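You operate a simulated robot arm through the tools that you are given. There is no shell and no other tool. Be economical: measure what you need, move in short steps, check, and stop when the job is done.

The job below is to be done with a simulated two-armed robot. You get a single attempt, and the scene is never put back.

TASK
Put the red fuse on top of the yellow bearing block. Put the white cup in the wash basin. Open the cool box lid, take the orange drink can from the inside of the cool box and leave it in the steel parts tray, then shut the lid. Pull the middle truck drawer open. Any order will do. Set down upright: white cup.

It is judged by the outcome, as a careful person would: the job done as asked, and still so three seconds after it is handed in. It fails if anything else is knocked over, pushed out of place, dropped, spilled or broken. A push-on lid holds only when it is set on centred and level and pressed home; a screw cap is set on level and turned clockwise until tight.

THE ROBOT
Two 7-joint arms with two-finger parallel grippers on one trunk, on a base that drives. Base frame: it is fixed to the floor where the robot stands at the start and does not move with it; the origin is under the middle of the robot, x ahead of it, y to its left, z up. Readings come in mm, degrees, newtons and seconds.
The left shoulder is at the start at [70, 188, 1290], the right one opposite. With the tool pointing down near the work surface each hand reaches from about 180 to 780 mm from the robot's upright axis, wherever it stands, measured 20 degrees to its own side. Places, roughly: cool box lid [-100, -17000, 1100]; middle truck drawer [-1100, -17200, 1100]; orange drink can [0, -17000, 1000]; red fuse (2x1x4 cm) [500, -200, 1100]; steel parts tray (15x20x4 cm) [200, -16000, 900]; wash basin (27x26 cm) [160, -15760, 860]; white cup (8x7x9 cm) [200, -17100, 900]; yellow bearing block (9x5x7 cm) [-1800, 500, 1100]. Payload 3.91 kg a hand.
The TCP of each hand is the grasp point between the finger pads, 30 mm short of the fingertips. In the tool frame z runs along the fingers and y along their closing line. The gripper opens to 110 mm. The fingers are 20 mm wide and 10 mm thick; the gripper's body (48 by 112 mm) begins 55 mm behind the TCP.
Orientation is that of the tool frame in the base frame, as a unit quaternion [w, x, y, z]. With the fingers straight down and closing along the base's y, the tool's x points along the base's -x, its y along +y and its z along -z.

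THE INTERFACE
- The arms move only by the tool nudge_tool. It takes "left_steps", "right_steps" or both (then of equal length, played together; a hand with none holds still); each is a list of rows, each a list of 3 entries, a list of its own where there are three numbers: the turn, a rotation vector about the base's x, y, z in degrees, then the shift along the base's x, y, z in mm, then the finger opening in mm, from 0 to 110. In form: [[[rx, ry, rz], [x, y, z], claw], ...]. A call has 1 to 12 rows; each row is the pose to reach, as a shift and turn from the pose commanded when the call began. Each row takes 0.2 s and may step no farther than 50 mm and 8.6 degrees from the row before; otherwise, or with a gripper value out of range, the whole call is refused. A pose out of reach is approached as far as the arm can. The call stops where the force on the tool passes 40 N (or 10 N more than at its start, if that is more) or the arm is blocked; 0.2 s more then pass. The fingers move at their own pace (about 72 mm/s each) and stop on an object; they squeeze with about 29 N. The grip force told is the motor's: it shows also when the fingers shut on nothing. Time passes only in rows, and 0.2 s behind the last, so rows that repeat a pose let the fingers close. It gives the time, the measured TCP pose, the force on the tool (base axes), the opening and the grip force at its end, in the units of the frame above (readings bear some noise), with the torque about the TCP (base axes, N m) and any sound that the robot's microphone picked up.
- Cameras (640 x 400 px; columns grow to the right, rows downward): "scene" is now at [134.5, -35.2, 1526.3]; the picture's right is [-0.39, -0.92, -0.00], its down [-0.44, 0.18, -0.88] and it looks along [0.81, -0.34, -0.47] (base axes); focal length 214 px, centre (320, 200). "left" rides on the left gripper at [72, -17, -103] in its tool frame; the picture's right is [0.23, 0.97, 0.00], its down [-0.76, 0.18, -0.62] and it looks along [-0.61, 0.14, 0.78] (tool axes); focal length 222 px, centre (320, 200). "right" rides on the right gripper at [72, 17, -103] in its tool frame; the picture's right is [-0.23, 0.97, 0.00], its down [-0.76, -0.18, -0.62] and it looks along [-0.61, -0.14, 0.78] (tool axes); focal length 222 px, centre (320, 200). There is no depth. A picture from a camera that has moved, and an enlarged one, comes with that camera's place and axes in the base frame and with its lens.
- snapshot(camera): a new picture of that camera. The clock stands still meanwhile.
- slide_trunk(by): slides the trunk up (or, below 0, down) by that many mm; the arms and the scene camera ride with it, the base frame stays. It gives what a move gives, with no picture.
- roll_base(legs): drives the robot by 1 to 6 legs, each [ahead, turn to the left] in mm and degrees, along the robot's own axes; the way and the turn of a leg run together, so that a leg with both is an arc; at most 1500 mm and 180 degrees a leg. The arms and the cameras ride along, it lands a little off, and it stops where it bumps. It gives what a move gives.
- pan_tilt(pan, tilt): turns the head with the scene camera to pan (to the left, within 86 degrees either way) and tilt (down, from -29 to 69), counted from straight ahead of the robot. It gives what a move gives.
- enlarge(camera, box): a new picture of the part [left, top, right, bottom] of that camera's present view, enlarged. The clock stands still meanwhile.
- job_done(): hands the job in; it is judged then, once.

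Go step by step. Nothing tells you exact positions but the pictures and the camera data: compare them with the known pose of the tool, close in by small moves and look again before you grip or let go. The budget is 165 turns and 118 pictures, counting those below and the enlarged ones. Unless the task says otherwise, let go and move clear before handing in, and close with one line.

The tools are called after "Emit:" as name(argument=value, ...) on one line, values as JSON. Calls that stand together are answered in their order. nudge_tool: Moves the arms, as the interface text tells. Its arguments: {"type":"object","properties":{"left_steps":{"type":"array","items":{"type":"array"}},"right_steps":{"type":"array","items":{"type":"array"}}},"required":[]} The other tools are called the same way: slide_trunk (by) slides the trunk up or down; roll_base (legs) drives the base; pan_tilt (pan, tilt) turns the head that bears the scene camera; snapshot (camera) takes a picture; enlarge (camera, box) takes an enlarged picture of a part of a camera's view; job_done () hands the job in.

At the start:

```text
time_s: 0.0
left_ee_pos: [314.7, 28.9, 1424.1]
left_tool_rot: [0.0, -0.001, 1.0, 0.0]
left_ft_force: [-0.4, -0.4, 0.0]
left_torque: [-0.01, 0.02, 0.02]
left_finger_gap: 109.9
left_grip_force: 0.1
right_ee_pos: [368.4, -377.4, 1326.8]
right_tool_rot: [0.001, 0.0, 1.0, 0.001]
right_ft_force: [-0.4, -0.3, -0.3]
right_torque: [0.03, 0.0, -0.01]
right_finger_gap: 110.0
right_grip_force: 0.0
trunk travel left (down, up): [-800.0, 140.0]
robot x, y, heading: [-2.3, 0.7, -0.2]
head pan, tilt: [-22.8, 28.3]
```

scene: 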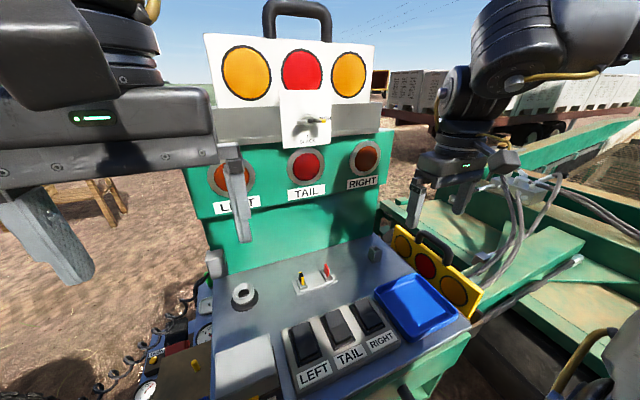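
right: 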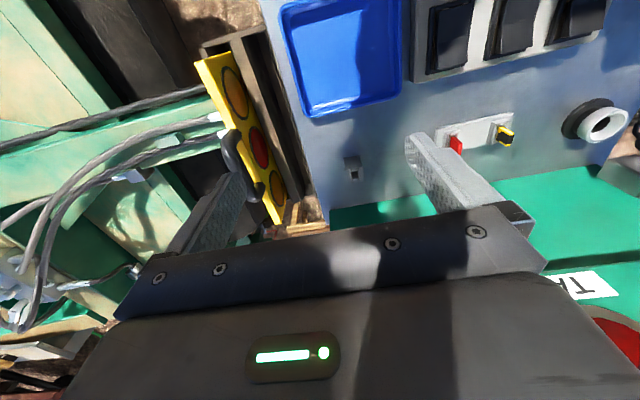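
left: 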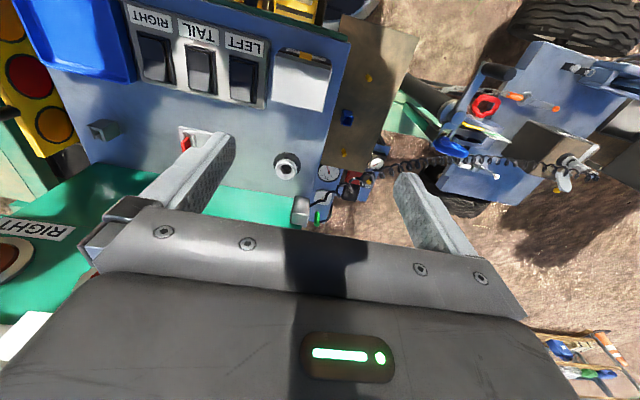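

I see a test console ahead, with a red and a yellow fuse standing in a white holder near [500,-205,1100]. I'll look closer at it before moving the right hand in.

Emit:
enlarge(camera="scene", box=[260, 230, 380, 305])

Emit:
enlarge(camera="right", box=[400, 90, 560, 190])

```text
5.33 times, centred on (320, 268) of scene
camera zoom: at [134.5, -35.2, 1526.3], right [-0.39, -0.92, 0.0], down [-0.44, 0.18, -0.88], along [0.81, -0.34, -0.47], focal length 1144 px, centre (320, -160)
```

zoom: 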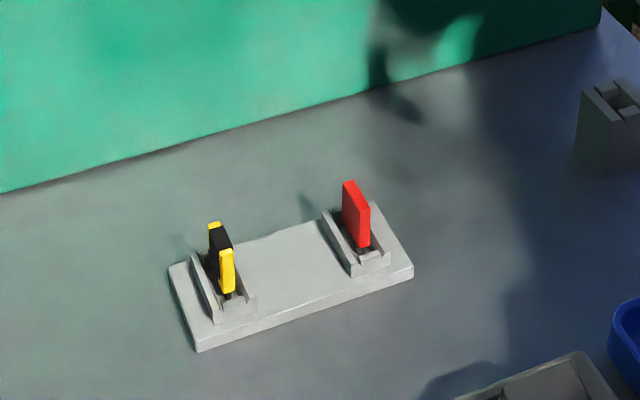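

```text
4.00 times, centred on (480, 140) of right
camera zoom: at [295.2, -360.2, 1429.6], right [0.23, 0.97, 0.0], down [0.76, -0.18, 0.62], along [0.61, -0.14, -0.78], focal length 888 px, centre (-320, 440)
```

zoom: 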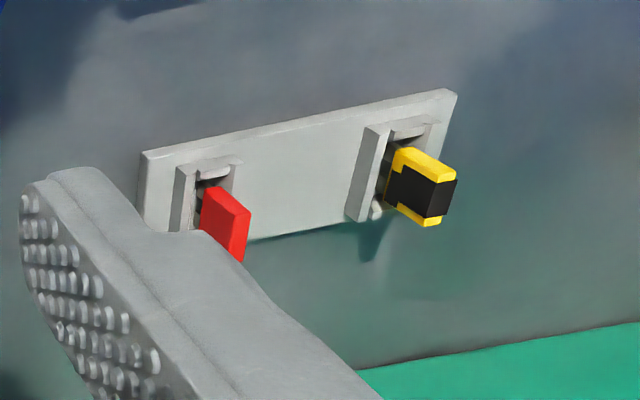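

The fuse stands with its thin side along y, aligned with the base axes. I'll bring the right hand above it, still high, and look.

Emit:
nudge_tool(right_steps=[[[0, 0, 0], [0, 34, 0], 60], [[0, 0, 0], [20, 75, 0], 40], [[0, 0, 0], [45, 115, 0], 40], [[0, 0, 0], [70, 150, 0], 40], [[0, 0, 0], [100, 168, 0], 40], [[0, 0, 0], [100, 168, -40], 40], [[0, 0, 0], [100, 168, -70], 40], [[0, 0, 0], [100, 168, -70], 40]])

Emit:
snapshot(camera="right")

Emit:
snapshot(camera="scene")

```text
time_s: 1.8
left_ee_pos: [313.0, 28.1, 1425.5]
left_tool_rot: [0.0, 0.0, 1.0, 0.0]
left_ft_force: [0.7, 0.0, -0.1]
left_torque: [0.0, 0.0, 0.01]
left_finger_gap: 110.1
left_grip_force: 0.0
right_ee_pos: [445.4, -234.9, 1267.1]
right_tool_rot: [0.002, 0.001, 1.0, 0.002]
right_ft_force: [-0.5, -1.0, 0.1]
right_torque: [0.0, 0.0, 0.0]
right_finger_gap: 39.8
right_grip_force: 0.1
right hand out of reach, approached as far as the arm can: row 4, 5, 6, 7, 8
trunk travel left (down, up): [-800.0, 140.0]
robot x, y, heading: [-0.8, -0.6, -0.3]
head pan, tilt: [-22.8, 28.3]
```

```text
112 pictures are left
camera right: at [371.9, -219.5, 1369.8], right [0.23, 0.97, 0.01], down [0.76, -0.18, 0.63], along [0.61, -0.14, -0.78], focal length 222 px, centre (320, 200)
```

right: 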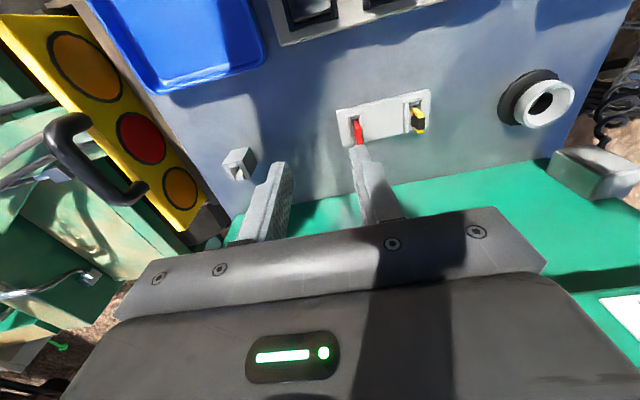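

```text
111 pictures are left
camera scene: at [133.2, -35.0, 1526.4], right [-0.39, -0.92, 0.0], down [-0.44, 0.18, -0.88], along [0.81, -0.34, -0.47], focal length 214 px, centre (320, 200)
```

scene: 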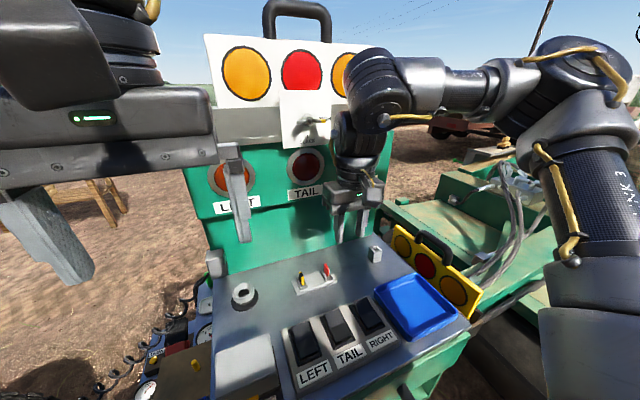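

The right hand stopped a little short, at [445,-235,1267], because the pose is at the edge of its reach this high. I'll go down, where the reach is better, and look again.

Emit:
nudge_tool(right_steps=[[[0, 0, 0], [0, 0, -40], 40], [[0, 0, 0], [0, 0, -75], 40], [[0, 0, 0], [0, 0, -75], 40]])

Emit:
enlarge(camera="right", box=[240, 40, 480, 240])

```text
time_s: 2.6
left_ee_pos: [313.5, 28.9, 1424.3]
left_tool_rot: [0.0, 0.0, 1.0, -0.001]
left_ft_force: [-0.5, 0.8, 0.1]
left_torque: [-0.03, -0.03, 0.01]
left_finger_gap: 110.2
left_grip_force: 0.0
right_ee_pos: [448.9, -239.9, 1195.8]
right_tool_rot: [0.001, -0.001, 1.0, 0.0]
right_ft_force: [0.9, 0.4, 1.0]
right_torque: [0.0, 0.0, 0.0]
right_finger_gap: 40.2
right_grip_force: 0.1
right hand out of reach, approached as far as the arm can: row 2, 3
trunk travel left (down, up): [-800.0, 140.0]
robot x, y, heading: [-0.2, 2.2, 0.3]
head pan, tilt: [-22.8, 28.3]
```

```text
2.00 times, centred on (360, 140) of right
camera zoom: at [374.4, -223.4, 1298.1], right [0.23, 0.97, 0.0], down [0.76, -0.18, 0.62], along [0.61, -0.14, -0.78], focal length 444 px, centre (240, 320)
```

zoom: 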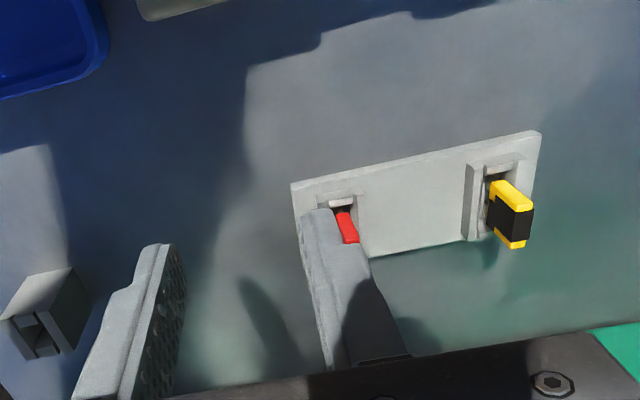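

The fuse works out at about [476,-199], with its top near z 1140. I'll try shifting sideways over it at this height.

Emit:
nudge_tool(right_steps=[[[0, 0, 0], [13, 20, 0], 40], [[0, 0, 0], [27, 41, 0], 40], [[0, 0, 0], [27, 41, 0], 40]])

```text
time_s: 3.4
left_ee_pos: [313.8, 28.1, 1425.1]
left_tool_rot: [0.0, 0.0, 1.0, 0.0]
left_ft_force: [-0.1, 0.4, 0.5]
left_torque: [0.05, 0.03, -0.01]
left_finger_gap: 109.8
left_grip_force: 0.0
right_ee_pos: [459.5, -222.9, 1193.8]
right_tool_rot: [0.002, 0.0, 1.0, 0.002]
right_ft_force: [-0.6, 0.5, 0.2]
right_torque: [0.01, -0.03, 0.01]
right_finger_gap: 40.0
right_grip_force: 0.0
right hand out of reach, approached as far as the arm can: row 1, 2, 3
trunk travel left (down, up): [-800.0, 140.0]
robot x, y, heading: [0.1, -1.3, -0.0]
head pan, tilt: [-22.8, 28.3]
```

It creeps toward the target, so I'll repeat with smaller steps.

Emit:
nudge_tool(right_steps=[[[0, 0, 0], [4, 6, 0], 40], [[0, 0, 0], [8, 12, 0], 40], [[0, 0, 0], [12, 18, 0], 40], [[0, 0, 0], [16, 24, 0], 40], [[0, 0, 0], [16, 24, 0], 40]])

```text
time_s: 4.6
left_ee_pos: [315.7, 28.8, 1424.8]
left_tool_rot: [0.0, 0.001, 1.0, 0.0]
left_ft_force: [0.1, 0.0, -0.1]
left_torque: [-0.03, 0.03, -0.01]
left_finger_gap: 110.2
left_grip_force: 0.0
right_ee_pos: [462.8, -223.0, 1193.0]
right_tool_rot: [0.002, 0.0, 1.0, 0.002]
right_ft_force: [-0.5, 0.3, 0.8]
right_torque: [-0.01, 0.02, 0.02]
right_finger_gap: 39.8
right_grip_force: 0.1
right hand out of reach, approached as far as the arm can: row 1, 2, 3, 4, 5
trunk travel left (down, up): [-800.0, 140.0]
robot x, y, heading: [1.2, -1.7, -0.1]
head pan, tilt: [-22.8, 28.3]
```

The hand is limited in y in this arm posture, so I'll lift it, back the base off a little and turn it left. That puts the fuse more to the right hand's side.

Emit:
nudge_tool(right_steps=[[[0, 0, 0], [-10, -10, 25], 40], [[0, 0, 0], [-20, -20, 50], 40], [[0, 0, 0], [-20, -20, 60], 40]])

Emit:
roll_base(legs=[[-80, 0], [0, 12]])

```text
time_s: 5.4
left_ee_pos: [315.9, 28.2, 1423.5]
left_tool_rot: [-0.002, 0.0, 1.0, -0.001]
left_ft_force: [0.6, 0.2, -0.4]
left_torque: [0.01, -0.05, 0.05]
left_finger_gap: 109.9
left_grip_force: 0.2
right_ee_pos: [442.5, -245.7, 1252.2]
right_tool_rot: [0.0, -0.001, 1.0, 0.0]
right_ft_force: [0.4, 0.4, -1.0]
right_torque: [0.0, 0.03, -0.02]
right_finger_gap: 40.0
right_grip_force: 0.2
trunk travel left (down, up): [-800.0, 140.0]
robot x, y, heading: [0.2, 0.3, -0.1]
head pan, tilt: [-22.8, 28.3]
```

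```text
time_s: 7.2
left_ee_pos: [220.0, 91.5, 1425.5]
left_tool_rot: [0.001, -0.104, 0.995, 0.0]
left_ft_force: [-0.9, 0.2, 0.4]
left_torque: [0.0, -0.01, -0.03]
left_finger_gap: 109.7
left_grip_force: 0.1
right_ee_pos: [398.5, -150.3, 1252.6]
right_tool_rot: [0.002, -0.103, 0.995, 0.0]
right_ft_force: [0.0, 0.2, -0.4]
right_torque: [0.02, -0.02, 0.0]
right_finger_gap: 40.0
right_grip_force: 0.1
trunk travel left (down, up): [-800.0, 140.0]
robot x, y, heading: [-82.6, 0.2, 11.8]
head pan, tilt: [-22.8, 28.3]
```

Now I'll swing the right hand to just above the fuse and square it up again.

Emit:
nudge_tool(right_steps=[[[0, 0, -4], [18, -20, 0], 40], [[0, 0, -8], [40, -35, 0], 40], [[0, 0, -12], [62, -50, -20], 40], [[0, 0, -12], [77, -50, -40], 40], [[0, 0, -12], [77, -50, -57], 40], [[0, 0, -12], [77, -50, -57], 40]])

Emit:
enlarge(camera="right", box=[240, 40, 480, 240])

Emit:
enlarge(camera="scene", box=[270, 170, 430, 310])

```text
time_s: 8.6
left_ee_pos: [220.4, 93.3, 1425.0]
left_tool_rot: [0.0, -0.103, 0.995, 0.0]
left_ft_force: [-0.1, 0.4, 0.8]
left_torque: [0.03, -0.04, -0.03]
left_finger_gap: 110.2
left_grip_force: 0.0
right_ee_pos: [477.3, -199.0, 1196.4]
right_tool_rot: [0.0, 0.001, 1.0, 0.0]
right_ft_force: [-0.2, 0.3, 1.1]
right_torque: [-0.02, 0.02, -0.03]
right_finger_gap: 40.0
right_grip_force: 0.0
trunk travel left (down, up): [-800.0, 140.0]
robot x, y, heading: [-81.7, 0.2, 11.9]
head pan, tilt: [-22.8, 28.3]
```

```text
2.00 times, centred on (360, 140) of right
camera zoom: at [402.6, -182.2, 1299.9], right [0.23, 0.97, 0.0], down [0.76, -0.18, 0.62], along [0.61, -0.14, -0.78], focal length 444 px, centre (240, 320)
```

zoom: 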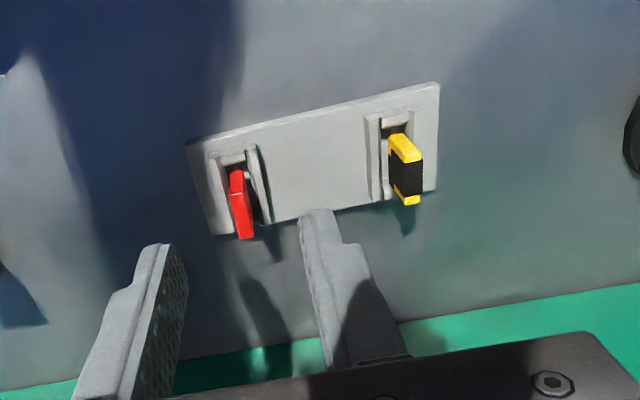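

```text
2.86 times, centred on (350, 240) of scene
camera zoom: at [56.5, -6.1, 1526.4], right [-0.19, -0.98, 0.0], down [-0.47, 0.09, -0.88], along [0.86, -0.17, -0.47], focal length 613 px, centre (234, 86)
```

zoom: 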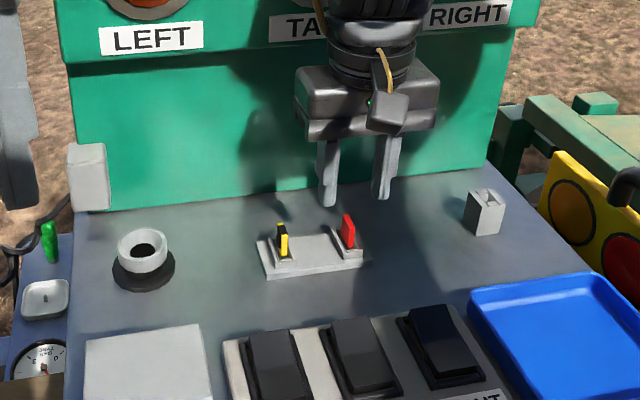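

The fuse top is at about [477,-198,1140], right under the hand. I'll go down so the fingertips are just above the holder's ridges, then close.

Emit:
nudge_tool(right_steps=[[[0, 0, 0], [0, 1, -15], 40], [[0, 0, 0], [0, 1, -30], 40], [[0, 0, 0], [0, 1, -42], 40], [[0, 0, 0], [0, 1, -42], 40]])

Emit:
enlarge(camera="right", box=[200, 80, 440, 230])

Emit:
enlarge(camera="scene", box=[320, 220, 400, 270])

```text
time_s: 9.6
left_ee_pos: [220.9, 93.3, 1425.3]
left_tool_rot: [0.0, -0.103, 0.995, -0.001]
left_ft_force: [0.6, 0.3, -0.2]
left_torque: [0.02, -0.02, -0.01]
left_finger_gap: 110.2
left_grip_force: 0.0
right_ee_pos: [476.6, -196.8, 1152.6]
right_tool_rot: [0.002, 0.001, 1.0, 0.001]
right_ft_force: [0.1, -1.2, 0.5]
right_torque: [0.01, -0.04, -0.03]
right_finger_gap: 39.7
right_grip_force: 0.1
trunk travel left (down, up): [-800.0, 140.0]
robot x, y, heading: [-81.3, -0.6, 11.9]
head pan, tilt: [-22.8, 28.3]
```

```text
2.67 times, centred on (320, 155) of right
camera zoom: at [403.1, -180.6, 1256.2], right [0.23, 0.97, 0.0], down [0.76, -0.18, 0.62], along [0.61, -0.14, -0.78], focal length 592 px, centre (320, 320)
```

zoom: 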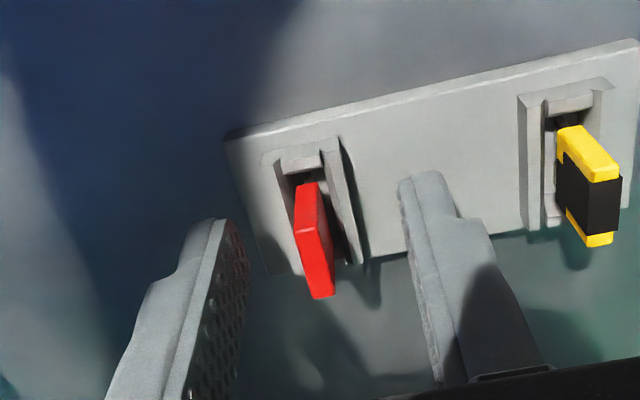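

```text
8.00 times, centred on (360, 245) of scene
camera zoom: at [57.3, -6.8, 1526.3], right [-0.19, -0.98, 0.0], down [-0.47, 0.09, -0.88], along [0.86, -0.17, -0.47], focal length 1716 px, centre (0, -160)
```

zoom: 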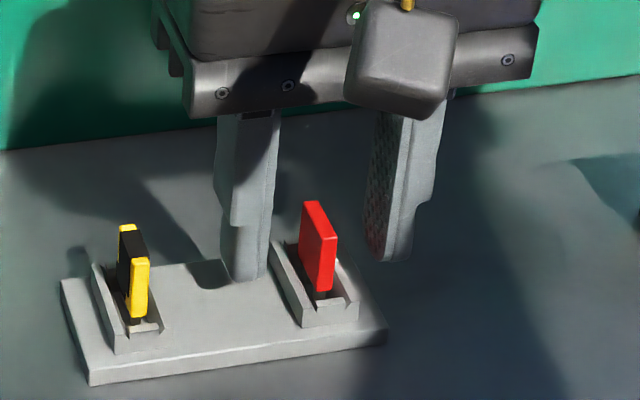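

The fuse is centred between the fingers within a couple of mm, and the tips overlap most of its body. I'll close, then lift straight up.

Emit:
nudge_tool(right_steps=[[[0, 0, 0], [-2, -1, -1], 30], [[0, 0, 0], [-2, -1, -1], 15], [[0, 0, 0], [-2, -1, -1], 0], [[0, 0, 0], [-2, -1, -1], 0], [[0, 0, 0], [-2, -1, -1], 0]])

Emit:
nudge_tool(right_steps=[[[0, 0, 0], [0, 0, 5], 0], [[0, 0, 0], [0, 0, 12], 0], [[0, 0, 0], [0, 0, 30], 0], [[0, 0, 0], [0, 0, 60], 0], [[0, 0, 0], [0, 0, 100], 0], [[0, 0, 0], [-40, 0, 120], 0], [[0, 0, 0], [-80, 0, 140], 0], [[0, 0, 0], [-80, 0, 140], 0]])

Emit:
snapshot(camera="right")

```text
time_s: 10.8
left_ee_pos: [220.4, 92.4, 1424.5]
left_tool_rot: [0.0, -0.103, 0.995, 0.0]
left_ft_force: [-0.1, 0.1, -0.1]
left_torque: [0.0, 0.03, -0.02]
left_finger_gap: 109.9
left_grip_force: 0.1
right_ee_pos: [475.1, -197.7, 1151.7]
right_tool_rot: [0.001, 0.001, 1.0, 0.001]
right_ft_force: [-0.4, -0.2, -0.3]
right_torque: [-0.02, 0.02, -0.02]
right_finger_gap: 1.8
right_grip_force: 29.3
trunk travel left (down, up): [-800.0, 140.0]
robot x, y, heading: [-75.6, -3.7, 11.9]
head pan, tilt: [-22.8, 28.3]
```

```text
time_s: 12.6
left_ee_pos: [223.8, 92.3, 1424.2]
left_tool_rot: [-0.001, -0.105, 0.994, 0.001]
left_ft_force: [0.8, -0.1, 0.1]
left_torque: [0.04, -0.01, 0.01]
left_finger_gap: 109.8
left_grip_force: 0.1
right_ee_pos: [397.1, -199.6, 1294.5]
right_tool_rot: [-0.001, 0.002, 1.0, 0.0]
right_ft_force: [0.0, -0.1, 0.7]
right_torque: [0.03, 0.03, -0.02]
right_finger_gap: 1.5
right_grip_force: 28.6
trunk travel left (down, up): [-800.0, 140.0]
robot x, y, heading: [-82.2, -1.9, 12.0]
head pan, tilt: [-22.8, 28.3]
```

```text
105 pictures are left
camera right: at [323.6, -183.8, 1397.2], right [0.23, 0.97, 0.0], down [0.76, -0.18, 0.62], along [0.61, -0.14, -0.78], focal length 222 px, centre (320, 200)
```

right: 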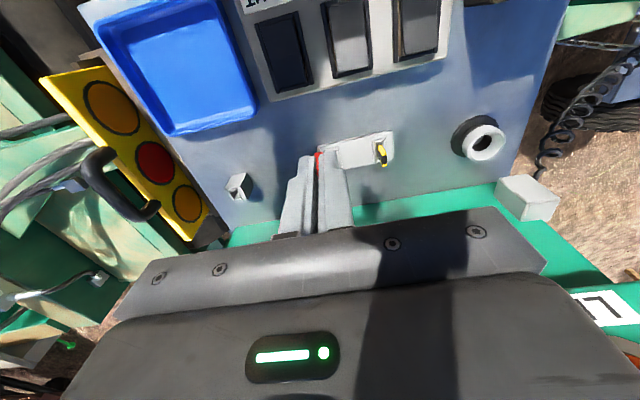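

The reported gap is just 1.5 mm, so I need to check whether the fuse really came along.

Emit:
enlarge(camera="right", box=[260, 120, 420, 220])

Emit:
enlarge(camera="scene", box=[300, 150, 460, 270])

```text
4.00 times, centred on (340, 170) of right
camera zoom: at [323.6, -183.8, 1397.2], right [0.23, 0.97, 0.0], down [0.76, -0.18, 0.62], along [0.61, -0.14, -0.78], focal length 888 px, centre (240, 320)
```

zoom: 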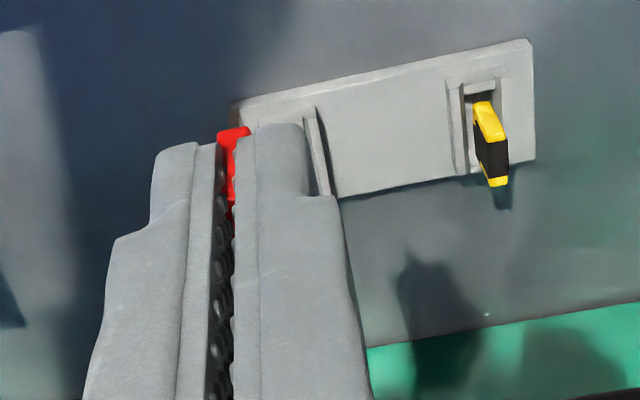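

```text
3.33 times, centred on (380, 210) of scene
camera zoom: at [60.1, -6.7, 1526.0], right [-0.19, -0.98, 0.0], down [-0.47, 0.09, -0.88], along [0.86, -0.17, -0.48], focal length 715 px, centre (120, 167)
```

zoom: 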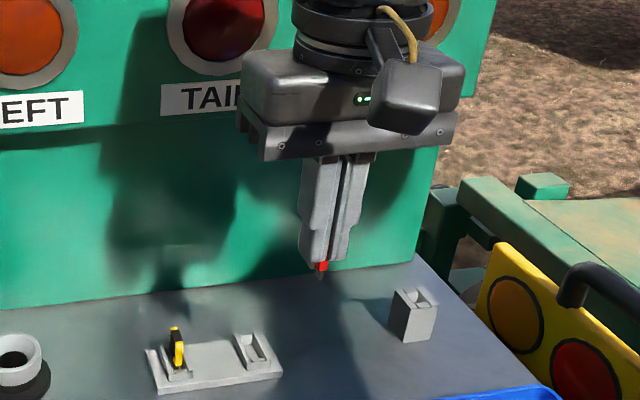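

The fuse is firmly held and the holder is clear. I'll pull the hand in, back away from the console, and look to the left for the bearing block.

Emit:
nudge_tool(right_steps=[[[0, 0, 0], [-40, -20, 0], 0], [[0, 0, 0], [-80, -40, 0], 0], [[0, 0, 0], [-120, -50, 0], 0]])

Emit:
roll_base(legs=[[-250, 0]])

Emit:
pan_tilt(pan=86, tilt=25)

Emit:
snapshot(camera="scene")

```text
time_s: 13.4
left_ee_pos: [215.4, 90.7, 1425.3]
left_tool_rot: [0.001, -0.103, 0.995, 0.001]
left_ft_force: [-1.2, -0.1, 0.1]
left_torque: [0.01, 0.0, 0.01]
left_finger_gap: 110.0
left_grip_force: 0.1
right_ee_pos: [300.0, -281.8, 1308.5]
right_tool_rot: [0.002, 0.001, 1.0, 0.002]
right_ft_force: [-0.2, -0.9, -0.2]
right_torque: [-0.06, -0.06, -0.01]
right_finger_gap: 1.7
right_grip_force: 28.7
right hand out of reach, approached as far as the arm can: row 1, 2, 3
trunk travel left (down, up): [-800.0, 140.0]
robot x, y, heading: [-81.6, -2.3, 11.8]
head pan, tilt: [-22.8, 28.3]
```

```text
time_s: 15.3
left_ee_pos: [-25.7, 39.0, 1424.6]
left_tool_rot: [-0.001, -0.103, 0.995, 0.0]
left_ft_force: [-0.2, 0.8, 0.6]
left_torque: [0.01, 0.0, -0.04]
left_finger_gap: 110.2
left_grip_force: 0.0
right_ee_pos: [56.1, -333.0, 1306.9]
right_tool_rot: [0.0, 0.002, 1.0, 0.001]
right_ft_force: [-0.2, 0.1, -0.2]
right_torque: [0.0, 0.03, 0.0]
right_finger_gap: 1.7
right_grip_force: 29.0
trunk travel left (down, up): [-800.0, 140.0]
robot x, y, heading: [-332.1, -52.2, 11.9]
head pan, tilt: [-22.8, 28.3]
```

```text
time_s: 17.1
left_ee_pos: [-27.4, 39.3, 1424.8]
left_tool_rot: [0.0, -0.103, 0.995, 0.0]
left_ft_force: [-0.1, 0.4, 0.2]
left_torque: [0.01, 0.03, -0.01]
left_finger_gap: 109.9
left_grip_force: 0.2
right_ee_pos: [54.5, -333.6, 1307.7]
right_tool_rot: [0.0, 0.002, 1.0, 0.001]
right_ft_force: [0.7, -0.2, 0.2]
right_torque: [0.0, 0.0, 0.0]
right_finger_gap: 1.4
right_grip_force: 29.3
trunk travel left (down, up): [-800.0, 140.0]
robot x, y, heading: [-330.7, -53.6, 11.5]
head pan, tilt: [85.9, 25.0]
```

```text
102 pictures are left
camera scene: at [-293.8, 49.3, 1531.6], right [0.99, 0.13, 0.0], down [0.06, -0.42, -0.91], along [-0.12, 0.9, -0.42], focal length 214 px, centre (320, 200)
```

scene: 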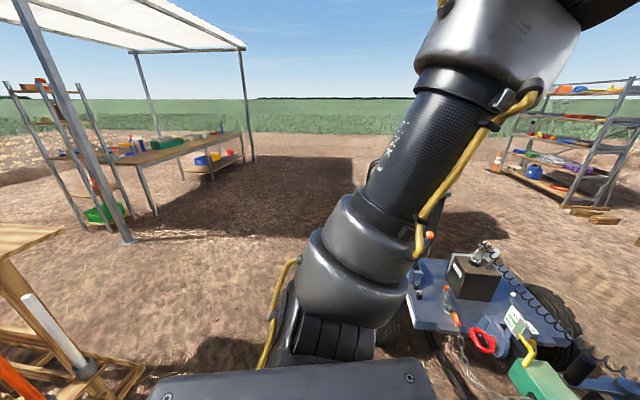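

The ground to the left is open, with wooden furniture further left, where the block should be. I'll turn left and look again.

Emit:
roll_base(legs=[[0, 80]])

Emit:
pan_tilt(pan=60, tilt=25)

Emit:
snapshot(camera="scene")

```text
time_s: 21.0
left_ee_pos: [-376.8, 260.4, 1424.0]
left_tool_rot: [0.0, 0.727, -0.686, 0.0]
left_ft_force: [-0.1, -0.8, 0.4]
left_torque: [-0.01, -0.03, -0.02]
left_finger_gap: 110.1
left_grip_force: 0.1
right_ee_pos: [3.8, 287.9, 1305.8]
right_tool_rot: [-0.001, -0.652, 0.758, 0.0]
right_ft_force: [-0.8, -0.4, 0.3]
right_torque: [0.0, 0.02, -0.03]
right_finger_gap: 1.6
right_grip_force: 29.1
trunk travel left (down, up): [-800.0, 140.0]
robot x, y, heading: [-334.8, -52.4, 93.3]
head pan, tilt: [85.9, 25.0]
```

```text
time_s: 21.9
left_ee_pos: [-377.7, 259.8, 1423.5]
left_tool_rot: [0.0, 0.728, -0.686, 0.0]
left_ft_force: [-0.1, 0.1, -0.8]
left_torque: [0.01, -0.01, -0.01]
left_finger_gap: 110.1
left_grip_force: 0.0
right_ee_pos: [4.2, 287.8, 1306.4]
right_tool_rot: [-0.001, -0.652, 0.758, 0.001]
right_ft_force: [0.0, -0.9, -0.3]
right_torque: [-0.04, 0.03, 0.02]
right_finger_gap: 1.5
right_grip_force: 28.9
trunk travel left (down, up): [-800.0, 140.0]
robot x, y, heading: [-330.2, -50.0, 93.6]
head pan, tilt: [60.0, 25.0]
```

```text
101 pictures are left
camera scene: at [-415.8, 39.3, 1531.6], right [0.45, 0.89, 0.0], down [0.38, -0.19, -0.91], along [-0.81, 0.41, -0.42], focal length 214 px, centre (320, 200)
```

scene: 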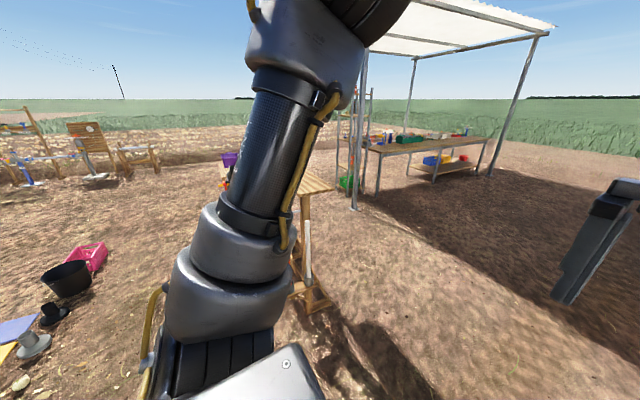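

The wooden stand is hidden behind the left upper arm. I'll turn to face it.

Emit:
roll_base(legs=[[0, 65]])

Emit:
pan_tilt(pan=0, tilt=20)

Emit:
snapshot(camera="scene")

```text
time_s: 25.2
left_ee_pos: [-632.9, 41.1, 1423.7]
left_tool_rot: [0.001, 0.981, -0.192, 0.0]
left_ft_force: [0.6, 0.3, -1.0]
left_torque: [0.03, 0.03, 0.0]
left_finger_gap: 110.1
left_grip_force: 0.0
right_ee_pos: [-493.9, 395.7, 1305.8]
right_tool_rot: [0.0, 0.956, -0.294, 0.0]
right_ft_force: [-0.4, 0.3, 0.1]
right_torque: [-0.01, -0.02, 0.03]
right_finger_gap: 1.6
right_grip_force: 29.7
trunk travel left (down, up): [-800.0, 140.0]
robot x, y, heading: [-333.4, -54.2, 158.1]
head pan, tilt: [60.0, 25.0]
```

```text
time_s: 26.5
left_ee_pos: [-633.5, 41.0, 1424.6]
left_tool_rot: [0.0, 0.981, -0.193, 0.0]
left_ft_force: [0.2, -0.7, 0.6]
left_torque: [0.01, -0.03, -0.02]
left_finger_gap: 109.9
left_grip_force: 0.0
right_ee_pos: [-493.2, 395.4, 1304.4]
right_tool_rot: [0.001, 0.956, -0.294, -0.001]
right_ft_force: [0.1, 1.0, -0.5]
right_torque: [0.0, -0.03, -0.02]
right_finger_gap: 1.7
right_grip_force: 28.8
trunk travel left (down, up): [-800.0, 140.0]
robot x, y, heading: [-332.3, -53.0, 157.6]
head pan, tilt: [0.0, 20.0]
```

```text
100 pictures are left
camera scene: at [-463.3, 2.5, 1539.7], right [0.38, 0.93, 0.0], down [0.32, -0.13, -0.94], along [-0.87, 0.35, -0.34], focal length 214 px, centre (320, 200)
```

scene: 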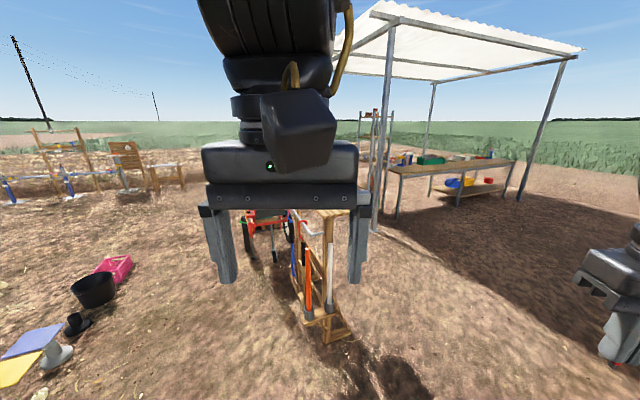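

The left hand blocks the view of the stand, so I'll move it aside to its left and look again.

Emit:
nudge_tool(left_steps=[[[0, 0, 0], [-18, -45, 0], 80], [[0, 0, 0], [-36, -90, 0], 50], [[0, 0, 0], [-54, -135, 0], 20], [[0, 0, 0], [-60, -180, 0], 0], [[0, 0, 0], [-60, -220, 0], 0]])

Emit:
snapshot(camera="scene")

```text
time_s: 27.7
left_ee_pos: [-659.1, -167.6, 1386.6]
left_tool_rot: [-0.001, 0.981, -0.192, 0.001]
left_ft_force: [0.8, -0.5, 0.4]
left_torque: [0.04, 0.03, 0.02]
left_finger_gap: 0.1
left_grip_force: 28.7
left hand out of reach, approached as far as the arm can: row 3, 4, 5
right_ee_pos: [-493.8, 392.5, 1307.3]
right_tool_rot: [-0.001, 0.956, -0.294, -0.001]
right_ft_force: [1.1, -0.3, -0.1]
right_torque: [0.02, -0.01, 0.02]
right_finger_gap: 1.8
right_grip_force: 29.0
trunk travel left (down, up): [-800.0, 140.0]
robot x, y, heading: [-331.9, -54.4, 157.7]
head pan, tilt: [0.0, 20.0]
```

```text
99 pictures are left
camera scene: at [-462.4, -2.4, 1540.0], right [0.38, 0.93, 0.0], down [0.32, -0.13, -0.94], along [-0.87, 0.36, -0.34], focal length 214 px, centre (320, 200)
```

scene: 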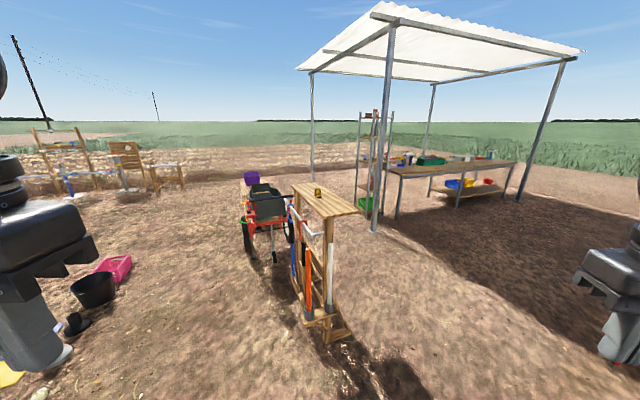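

Emit:
enlarge(camera="scene", box=[270, 165, 390, 240])

```text
5.33 times, centred on (330, 202) of scene
camera zoom: at [-462.4, -2.4, 1540.0], right [0.38, 0.93, 0.0], down [0.32, -0.13, -0.94], along [-0.87, 0.36, -0.34], focal length 1144 px, centre (267, 187)
```

zoom: 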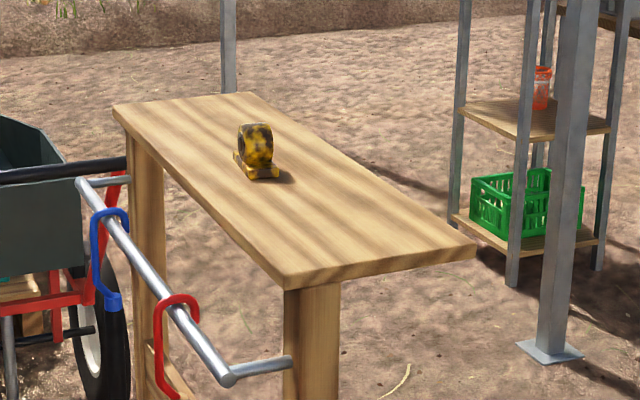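

The block is a pillow-block bearing at about [-1800,540] on a wooden stand whose top is near z 1030. The +y side of the stand is clear, so I'll drive round there, face it, and look closely.

Emit:
roll_base(legs=[[0, -21], [1400, 0], [340, 0], [0, 133]])

Emit:
pan_tilt(pan=-15, tilt=35)

Emit:
snapshot(camera="scene")

```text
time_s: 34.6
left_ee_pos: [-1590.5, 836.4, 1386.0]
left_tool_rot: [-0.001, 0.932, -0.363, 0.001]
left_ft_force: [-0.8, 1.4, -0.4]
left_torque: [-0.02, 0.02, -0.01]
left_finger_gap: 0.2
left_grip_force: 28.8
right_ee_pos: [-1244.0, 1298.8, 1300.0]
right_tool_rot: [0.038, 0.895, -0.444, -0.008]
right_ft_force: [1.1, 0.7, 0.2]
right_torque: [-0.05, 0.08, -0.04]
right_finger_gap: 1.5
right_grip_force: 28.7
trunk travel left (down, up): [-800.0, 140.0]
robot x, y, heading: [-1241.9, 823.9, 137.0]
head pan, tilt: [0.0, 20.0]
stopped in leg 2: the robot was blocked; the commanded pose is now the measured one
```

```text
time_s: 35.4
left_ee_pos: [-1591.7, 838.9, 1386.7]
left_tool_rot: [-0.002, 0.932, -0.364, 0.001]
left_ft_force: [-1.0, -0.4, 0.0]
left_torque: [-0.04, 0.0, 0.04]
left_finger_gap: 0.0
left_grip_force: 29.5
right_ee_pos: [-1245.9, 1299.1, 1298.8]
right_tool_rot: [0.037, 0.895, -0.444, -0.006]
right_ft_force: [0.2, -0.3, -0.4]
right_torque: [0.0, -0.02, -0.01]
right_finger_gap: 1.8
right_grip_force: 29.6
trunk travel left (down, up): [-800.0, 140.0]
robot x, y, heading: [-1243.4, 826.0, 137.0]
head pan, tilt: [-15.0, 35.0]
```

```text
97 pictures are left
camera scene: at [-1327.1, 937.5, 1515.5], right [0.85, 0.53, 0.0], down [0.31, -0.49, -0.82], along [-0.43, 0.69, -0.57], focal length 214 px, centre (320, 200)
```

scene: 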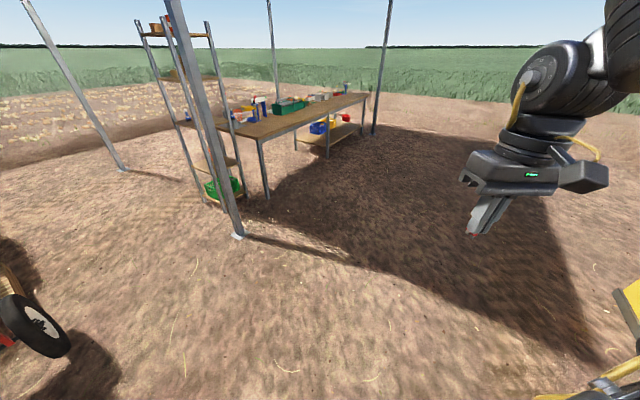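

The base bumped something partway along, probably near the stand. I'll look to the left to see what it was before moving on.

Emit:
pan_tilt(pan=60, tilt=50)

Emit:
snapshot(camera="scene")

Emit:
snapshot(camera="left")

```text
time_s: 36.9
left_ee_pos: [-1589.7, 835.9, 1385.4]
left_tool_rot: [-0.003, 0.931, -0.364, 0.001]
left_ft_force: [-0.1, -0.2, -0.3]
left_torque: [-0.02, -0.03, -0.03]
left_finger_gap: 0.0
left_grip_force: 29.4
right_ee_pos: [-1244.6, 1297.6, 1299.2]
right_tool_rot: [0.037, 0.895, -0.444, -0.007]
right_ft_force: [0.3, -0.4, -0.1]
right_torque: [-0.04, 0.0, 0.02]
right_finger_gap: 1.7
right_grip_force: 29.2
trunk travel left (down, up): [-800.0, 140.0]
robot x, y, heading: [-1242.1, 829.2, 136.9]
head pan, tilt: [60.0, 50.0]
```

```text
96 pictures are left
camera scene: at [-1351.4, 837.5, 1494.1], right [-0.29, 0.96, 0.0], down [0.73, 0.22, -0.64], along [-0.61, -0.19, -0.77], focal length 214 px, centre (320, 200)
```

scene: 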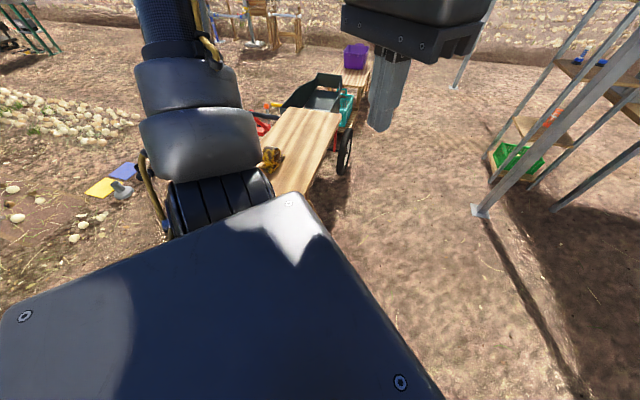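

```text
95 pictures are left
camera left: at [-1524.5, 798.0, 1490.4], right [-0.49, -0.87, 0.0], down [-0.68, 0.38, 0.62], along [-0.54, 0.31, -0.78], focal length 222 px, centre (320, 200)
```

left: 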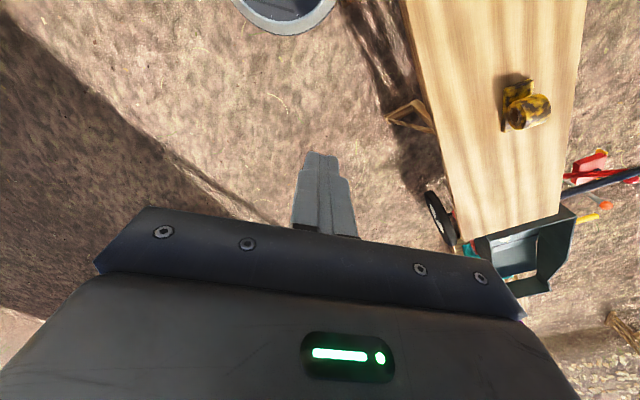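

The base apparently touched the stand's foot, but the block still stands where it was. I'll back off and take a wider route to the +y side.

Emit:
roll_base(legs=[[-160, 0], [0, -37], [480, 0], [0, 80], [390, 0], [0, 90]])

Emit:
pan_tilt(pan=-10, tilt=40)

Emit:
snapshot(camera="scene")

```text
time_s: 51.7
left_ee_pos: [-1386.5, 925.4, 1386.9]
left_tool_rot: [0.0, 0.729, 0.684, -0.001]
left_ft_force: [-0.3, 0.4, -0.2]
left_torque: [0.01, -0.04, 0.01]
left_finger_gap: 0.0
left_grip_force: 29.2
right_ee_pos: [-1962.6, 904.1, 1300.3]
right_tool_rot: [0.022, 0.786, 0.617, 0.03]
right_ft_force: [0.3, -0.1, 0.3]
right_torque: [-0.01, 0.01, -0.05]
right_finger_gap: 1.6
right_grip_force: 28.9
trunk travel left (down, up): [-800.0, 140.0]
robot x, y, heading: [-1599.9, 1202.1, -93.6]
head pan, tilt: [60.0, 50.0]
```

```text
time_s: 53.1
left_ee_pos: [-1385.8, 928.0, 1386.2]
left_tool_rot: [-0.001, 0.729, 0.685, -0.002]
left_ft_force: [-0.5, 0.3, 0.2]
left_torque: [-0.01, -0.02, 0.01]
left_finger_gap: 0.0
left_grip_force: 29.4
right_ee_pos: [-1963.0, 904.9, 1299.5]
right_tool_rot: [0.021, 0.786, 0.617, 0.029]
right_ft_force: [-0.5, 0.7, 0.2]
right_torque: [-0.02, 0.02, 0.04]
right_finger_gap: 1.4
right_grip_force: 28.9
trunk travel left (down, up): [-800.0, 140.0]
robot x, y, heading: [-1599.0, 1204.3, -93.8]
head pan, tilt: [-10.0, 40.0]
```

```text
94 pictures are left
camera scene: at [-1621.5, 1070.8, 1508.3], right [-0.97, 0.24, 0.0], down [0.15, 0.62, -0.77], along [-0.18, -0.74, -0.64], focal length 214 px, centre (320, 200)
```

scene: 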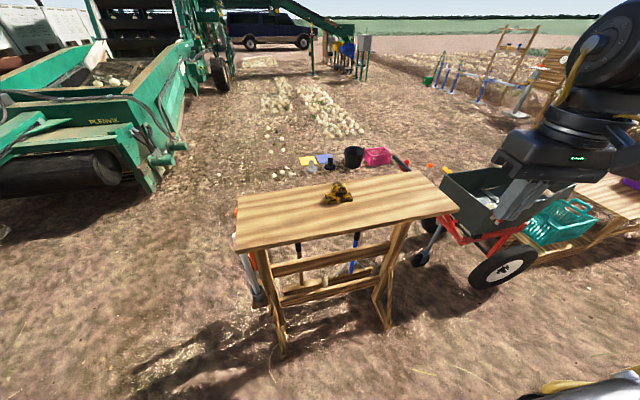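

Emit:
enlarge(camera="scene", box=[300, 170, 380, 220])

```text
8.00 times, centred on (340, 195) of scene
camera zoom: at [-1621.5, 1070.8, 1508.3], right [-0.97, 0.24, 0.0], down [0.15, 0.62, -0.77], along [-0.18, -0.74, -0.64], focal length 1716 px, centre (160, 240)
```

zoom: 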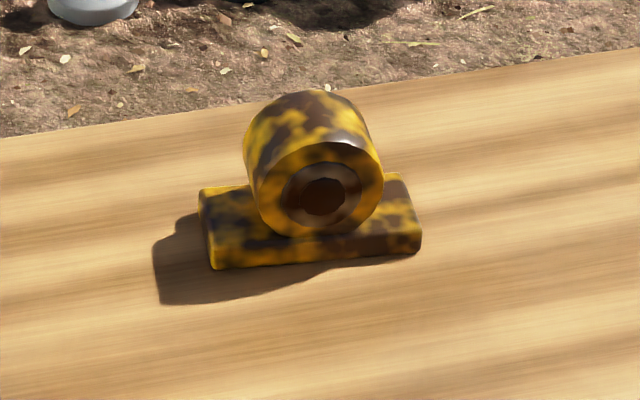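

The block has a round housing whose axis runs along y, with a flat flange. I'll lay the fuse crosswise over the crown with the fingers horizontal and pointing to +x, so I'm turning the right hand now while it is still clear of everything.

Emit:
nudge_tool(right_steps=[[[4.4, -5.6, -4.4], [0, 0, 0], 0], [[8.8, -11.3, -8.8], [0, 0, 5], 0], [[13.2, -16.9, -13.2], [0, 0, 10], 0], [[17.6, -22.5, -17.6], [0, 0, 15], 0], [[22, -28.2, -22], [0, 0, 20], 0], [[26.4, -33.8, -26.4], [0, 0, 25], 0], [[30.8, -39.5, -30.8], [0, 0, 30], 0], [[35.2, -45.1, -35.2], [0, 0, 30], 0], [[39.6, -50.7, -39.6], [0, 0, 30], 0], [[44, -56.4, -44], [0, 0, 30], 0], [[48.4, -62, -48.4], [0, 0, 30], 0], [[48.4, -62, -48.4], [0, 0, 30], 0]])

Emit:
snapshot(camera="scene")

```text
time_s: 55.5
left_ee_pos: [-1382.0, 922.8, 1384.2]
left_tool_rot: [-0.004, 0.729, 0.685, -0.002]
left_ft_force: [-0.7, -0.3, 0.0]
left_torque: [0.05, 0.04, 0.0]
left_finger_gap: 0.0
left_grip_force: 29.4
right_ee_pos: [-2054.6, 877.4, 1364.8]
right_tool_rot: [0.005, 0.808, 0.112, 0.578]
right_ft_force: [162.1, -33.4, -42.5]
right_torque: [4.27, 15.85, 3.89]
right_finger_gap: 1.9
right_grip_force: 29.4
right hand out of reach, approached as far as the arm can: row 1, 2, 3, 4, 5, 6, 7, 8, 9, 10, 11
trunk travel left (down, up): [-800.0, 140.0]
robot x, y, heading: [-1595.0, 1203.0, -94.1]
head pan, tilt: [-10.0, 40.0]
stopped in row 11 (right hand): the force on the tool passed its limit at 379 N (the readings are from after the stop); the commanded pose is now the measured one
```

```text
92 pictures are left
camera scene: at [-1617.1, 1066.5, 1507.8], right [-0.97, 0.24, 0.0], down [0.15, 0.63, -0.76], along [-0.19, -0.74, -0.64], focal length 214 px, centre (320, 200)
```

scene: 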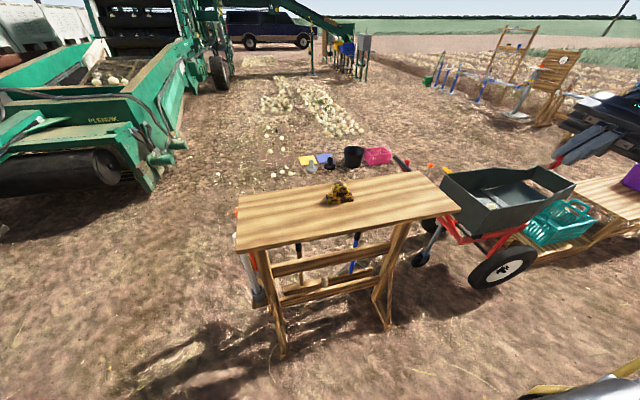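

The fingers are already within about 20° of the horizontal pose I want, but the wrist is pressing on something, most likely the robot's own arm. I'll move the hand forward to relieve it and look at it.

Emit:
nudge_tool(right_steps=[[[0, 0, 0], [-5, -25, 0], 0], [[0, 0, 0], [0, -60, 0], 0], [[0, 0, 0], [20, -100, 0], 0], [[0, 0, 0], [20, -100, 0], 0]])

Emit:
pan_tilt(pan=-50, tilt=30)

Emit:
snapshot(camera="scene")

Emit:
snapshot(camera="right")

```text
time_s: 55.8
left_ee_pos: [-1387.8, 928.2, 1387.0]
left_tool_rot: [0.0, 0.729, 0.684, -0.001]
left_ft_force: [-0.5, 0.9, 0.2]
left_torque: [-0.01, -0.03, 0.01]
left_finger_gap: 0.0
left_grip_force: 29.1
right_ee_pos: [-2061.1, 880.4, 1362.4]
right_tool_rot: [0.007, 0.81, 0.113, 0.576]
right_ft_force: [60.3, -12.7, -20.0]
right_torque: [1.68, 5.64, 1.44]
right_finger_gap: 1.5
right_grip_force: 28.8
trunk travel left (down, up): [-800.0, 140.0]
robot x, y, heading: [-1598.4, 1203.2, -94.0]
head pan, tilt: [-10.0, 40.0]
stopped in row 1 (right hand): the force on the tool passed its limit at 216 N (the readings are from after the stop); the commanded pose is now the measured one
```

```text
time_s: 56.9
left_ee_pos: [-1386.0, 925.9, 1386.2]
left_tool_rot: [-0.002, 0.728, 0.685, -0.002]
left_ft_force: [0.3, 0.1, -0.6]
left_torque: [0.01, 0.03, 0.01]
left_finger_gap: 0.0
left_grip_force: 28.7
right_ee_pos: [-2058.0, 876.7, 1363.9]
right_tool_rot: [0.006, 0.81, 0.113, 0.576]
right_ft_force: [96.3, -22.6, -16.3]
right_torque: [2.81, 10.2, 2.45]
right_finger_gap: 1.8
right_grip_force: 29.3
trunk travel left (down, up): [-800.0, 140.0]
robot x, y, heading: [-1595.4, 1204.0, -94.2]
head pan, tilt: [-50.0, 30.0]
```

```text
91 pictures are left
camera scene: at [-1673.5, 1099.7, 1523.6], right [-0.59, 0.81, 0.0], down [0.4, 0.29, -0.87], along [-0.7, -0.51, -0.5], focal length 214 px, centre (320, 200)
```

scene: 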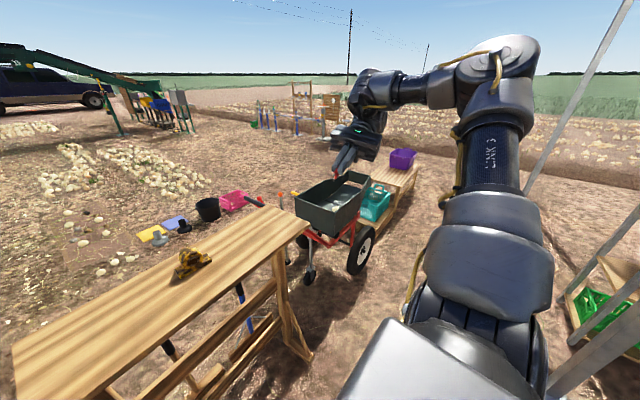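

```text
90 pictures are left
camera right: at [-2131.0, 862.7, 1468.6], right [0.1, -0.99, -0.07], down [-0.85, -0.05, -0.52], along [0.52, 0.12, -0.85], focal length 222 px, centre (320, 200)
```

right: 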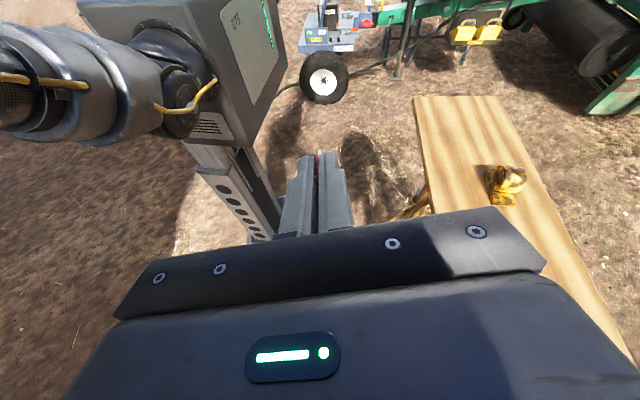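

The folded wrist is rubbing its own forearm, so full horizontal isn't practical. I'll ease the tilt back about 16°, set the fuse down lying on the stand's top, and regrip it with the fingers straight down.

Emit:
nudge_tool(right_steps=[[[0, 4, 0], [0, 0, 0], 0], [[0, 8, 0], [0, 0, 0], 0], [[0, 12, 0], [0, 0, 0], 0], [[0, 16, 0], [0, 0, 0], 0], [[0, 16, 0], [0, 0, 0], 0]])

```text
time_s: 58.0
left_ee_pos: [-1386.4, 927.3, 1387.1]
left_tool_rot: [-0.003, 0.729, 0.684, -0.002]
left_ft_force: [-0.2, 0.3, -0.7]
left_torque: [0.02, 0.01, 0.0]
left_finger_gap: 0.1
left_grip_force: 29.1
right_ee_pos: [-2057.4, 878.5, 1365.7]
right_tool_rot: [-0.01, 0.881, 0.114, 0.459]
right_ft_force: [0.0, -0.9, 0.3]
right_torque: [-0.01, 0.03, -0.01]
right_finger_gap: 1.5
right_grip_force: 29.4
trunk travel left (down, up): [-800.0, 140.0]
robot x, y, heading: [-1596.6, 1202.2, -93.9]
head pan, tilt: [-50.0, 30.0]
```

The hand is free and the fuse now slopes 35° below horizontal. I'll bring it over the clear part of the stand's top, short of the block.

Emit:
nudge_tool(right_steps=[[[0, 0, 0], [8, -35, -20], 0], [[0, 0, 0], [16, -75, -40], 0], [[0, 0, 0], [24, -115, -60], 0], [[0, 0, 0], [32, -155, -80], 0], [[0, 0, 0], [40, -195, -100], 0], [[0, 0, 0], [48, -235, -120], 0], [[0, 0, 0], [56, -270, -140], 0], [[0, 0, 0], [60, -290, -165], 0], [[0, 0, 0], [60, -290, -165], 0]])

Emit:
snapshot(camera="right")

Emit:
snapshot(camera="scene")

```text
time_s: 60.0
left_ee_pos: [-1386.6, 926.2, 1386.4]
left_tool_rot: [-0.002, 0.729, 0.685, -0.002]
left_ft_force: [0.7, -1.0, -0.9]
left_torque: [-0.02, 0.02, -0.04]
left_finger_gap: 0.3
left_grip_force: 28.8
right_ee_pos: [-1988.2, 640.7, 1207.5]
right_tool_rot: [-0.007, 0.881, 0.114, 0.46]
right_ft_force: [-0.6, -0.4, 0.2]
right_torque: [0.0, -0.02, -0.01]
right_finger_gap: 1.7
right_grip_force: 28.7
right hand out of reach, approached as far as the arm can: row 2, 6, 7, 8, 9
trunk travel left (down, up): [-800.0, 140.0]
robot x, y, heading: [-1595.8, 1205.4, -94.1]
head pan, tilt: [-50.0, 30.0]
```

```text
89 pictures are left
camera right: at [-2029.8, 626.4, 1326.8], right [0.08, -0.99, -0.09], down [-0.96, -0.05, -0.27], along [0.27, 0.11, -0.96], focal length 222 px, centre (320, 200)
```

right: 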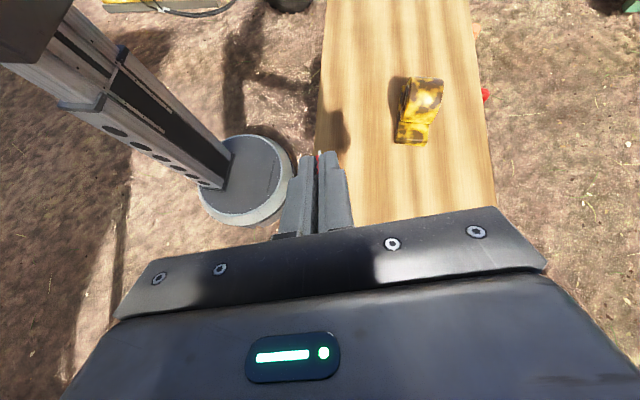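

```text
88 pictures are left
camera scene: at [-1674.3, 1100.7, 1523.7], right [-0.59, 0.81, 0.0], down [0.4, 0.29, -0.87], along [-0.7, -0.51, -0.5], focal length 214 px, centre (320, 200)
```

scene: 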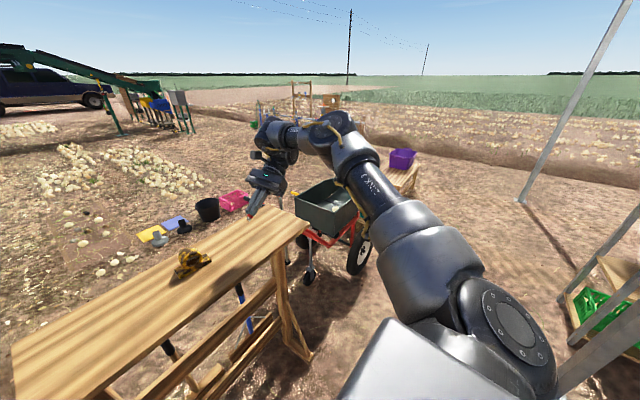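

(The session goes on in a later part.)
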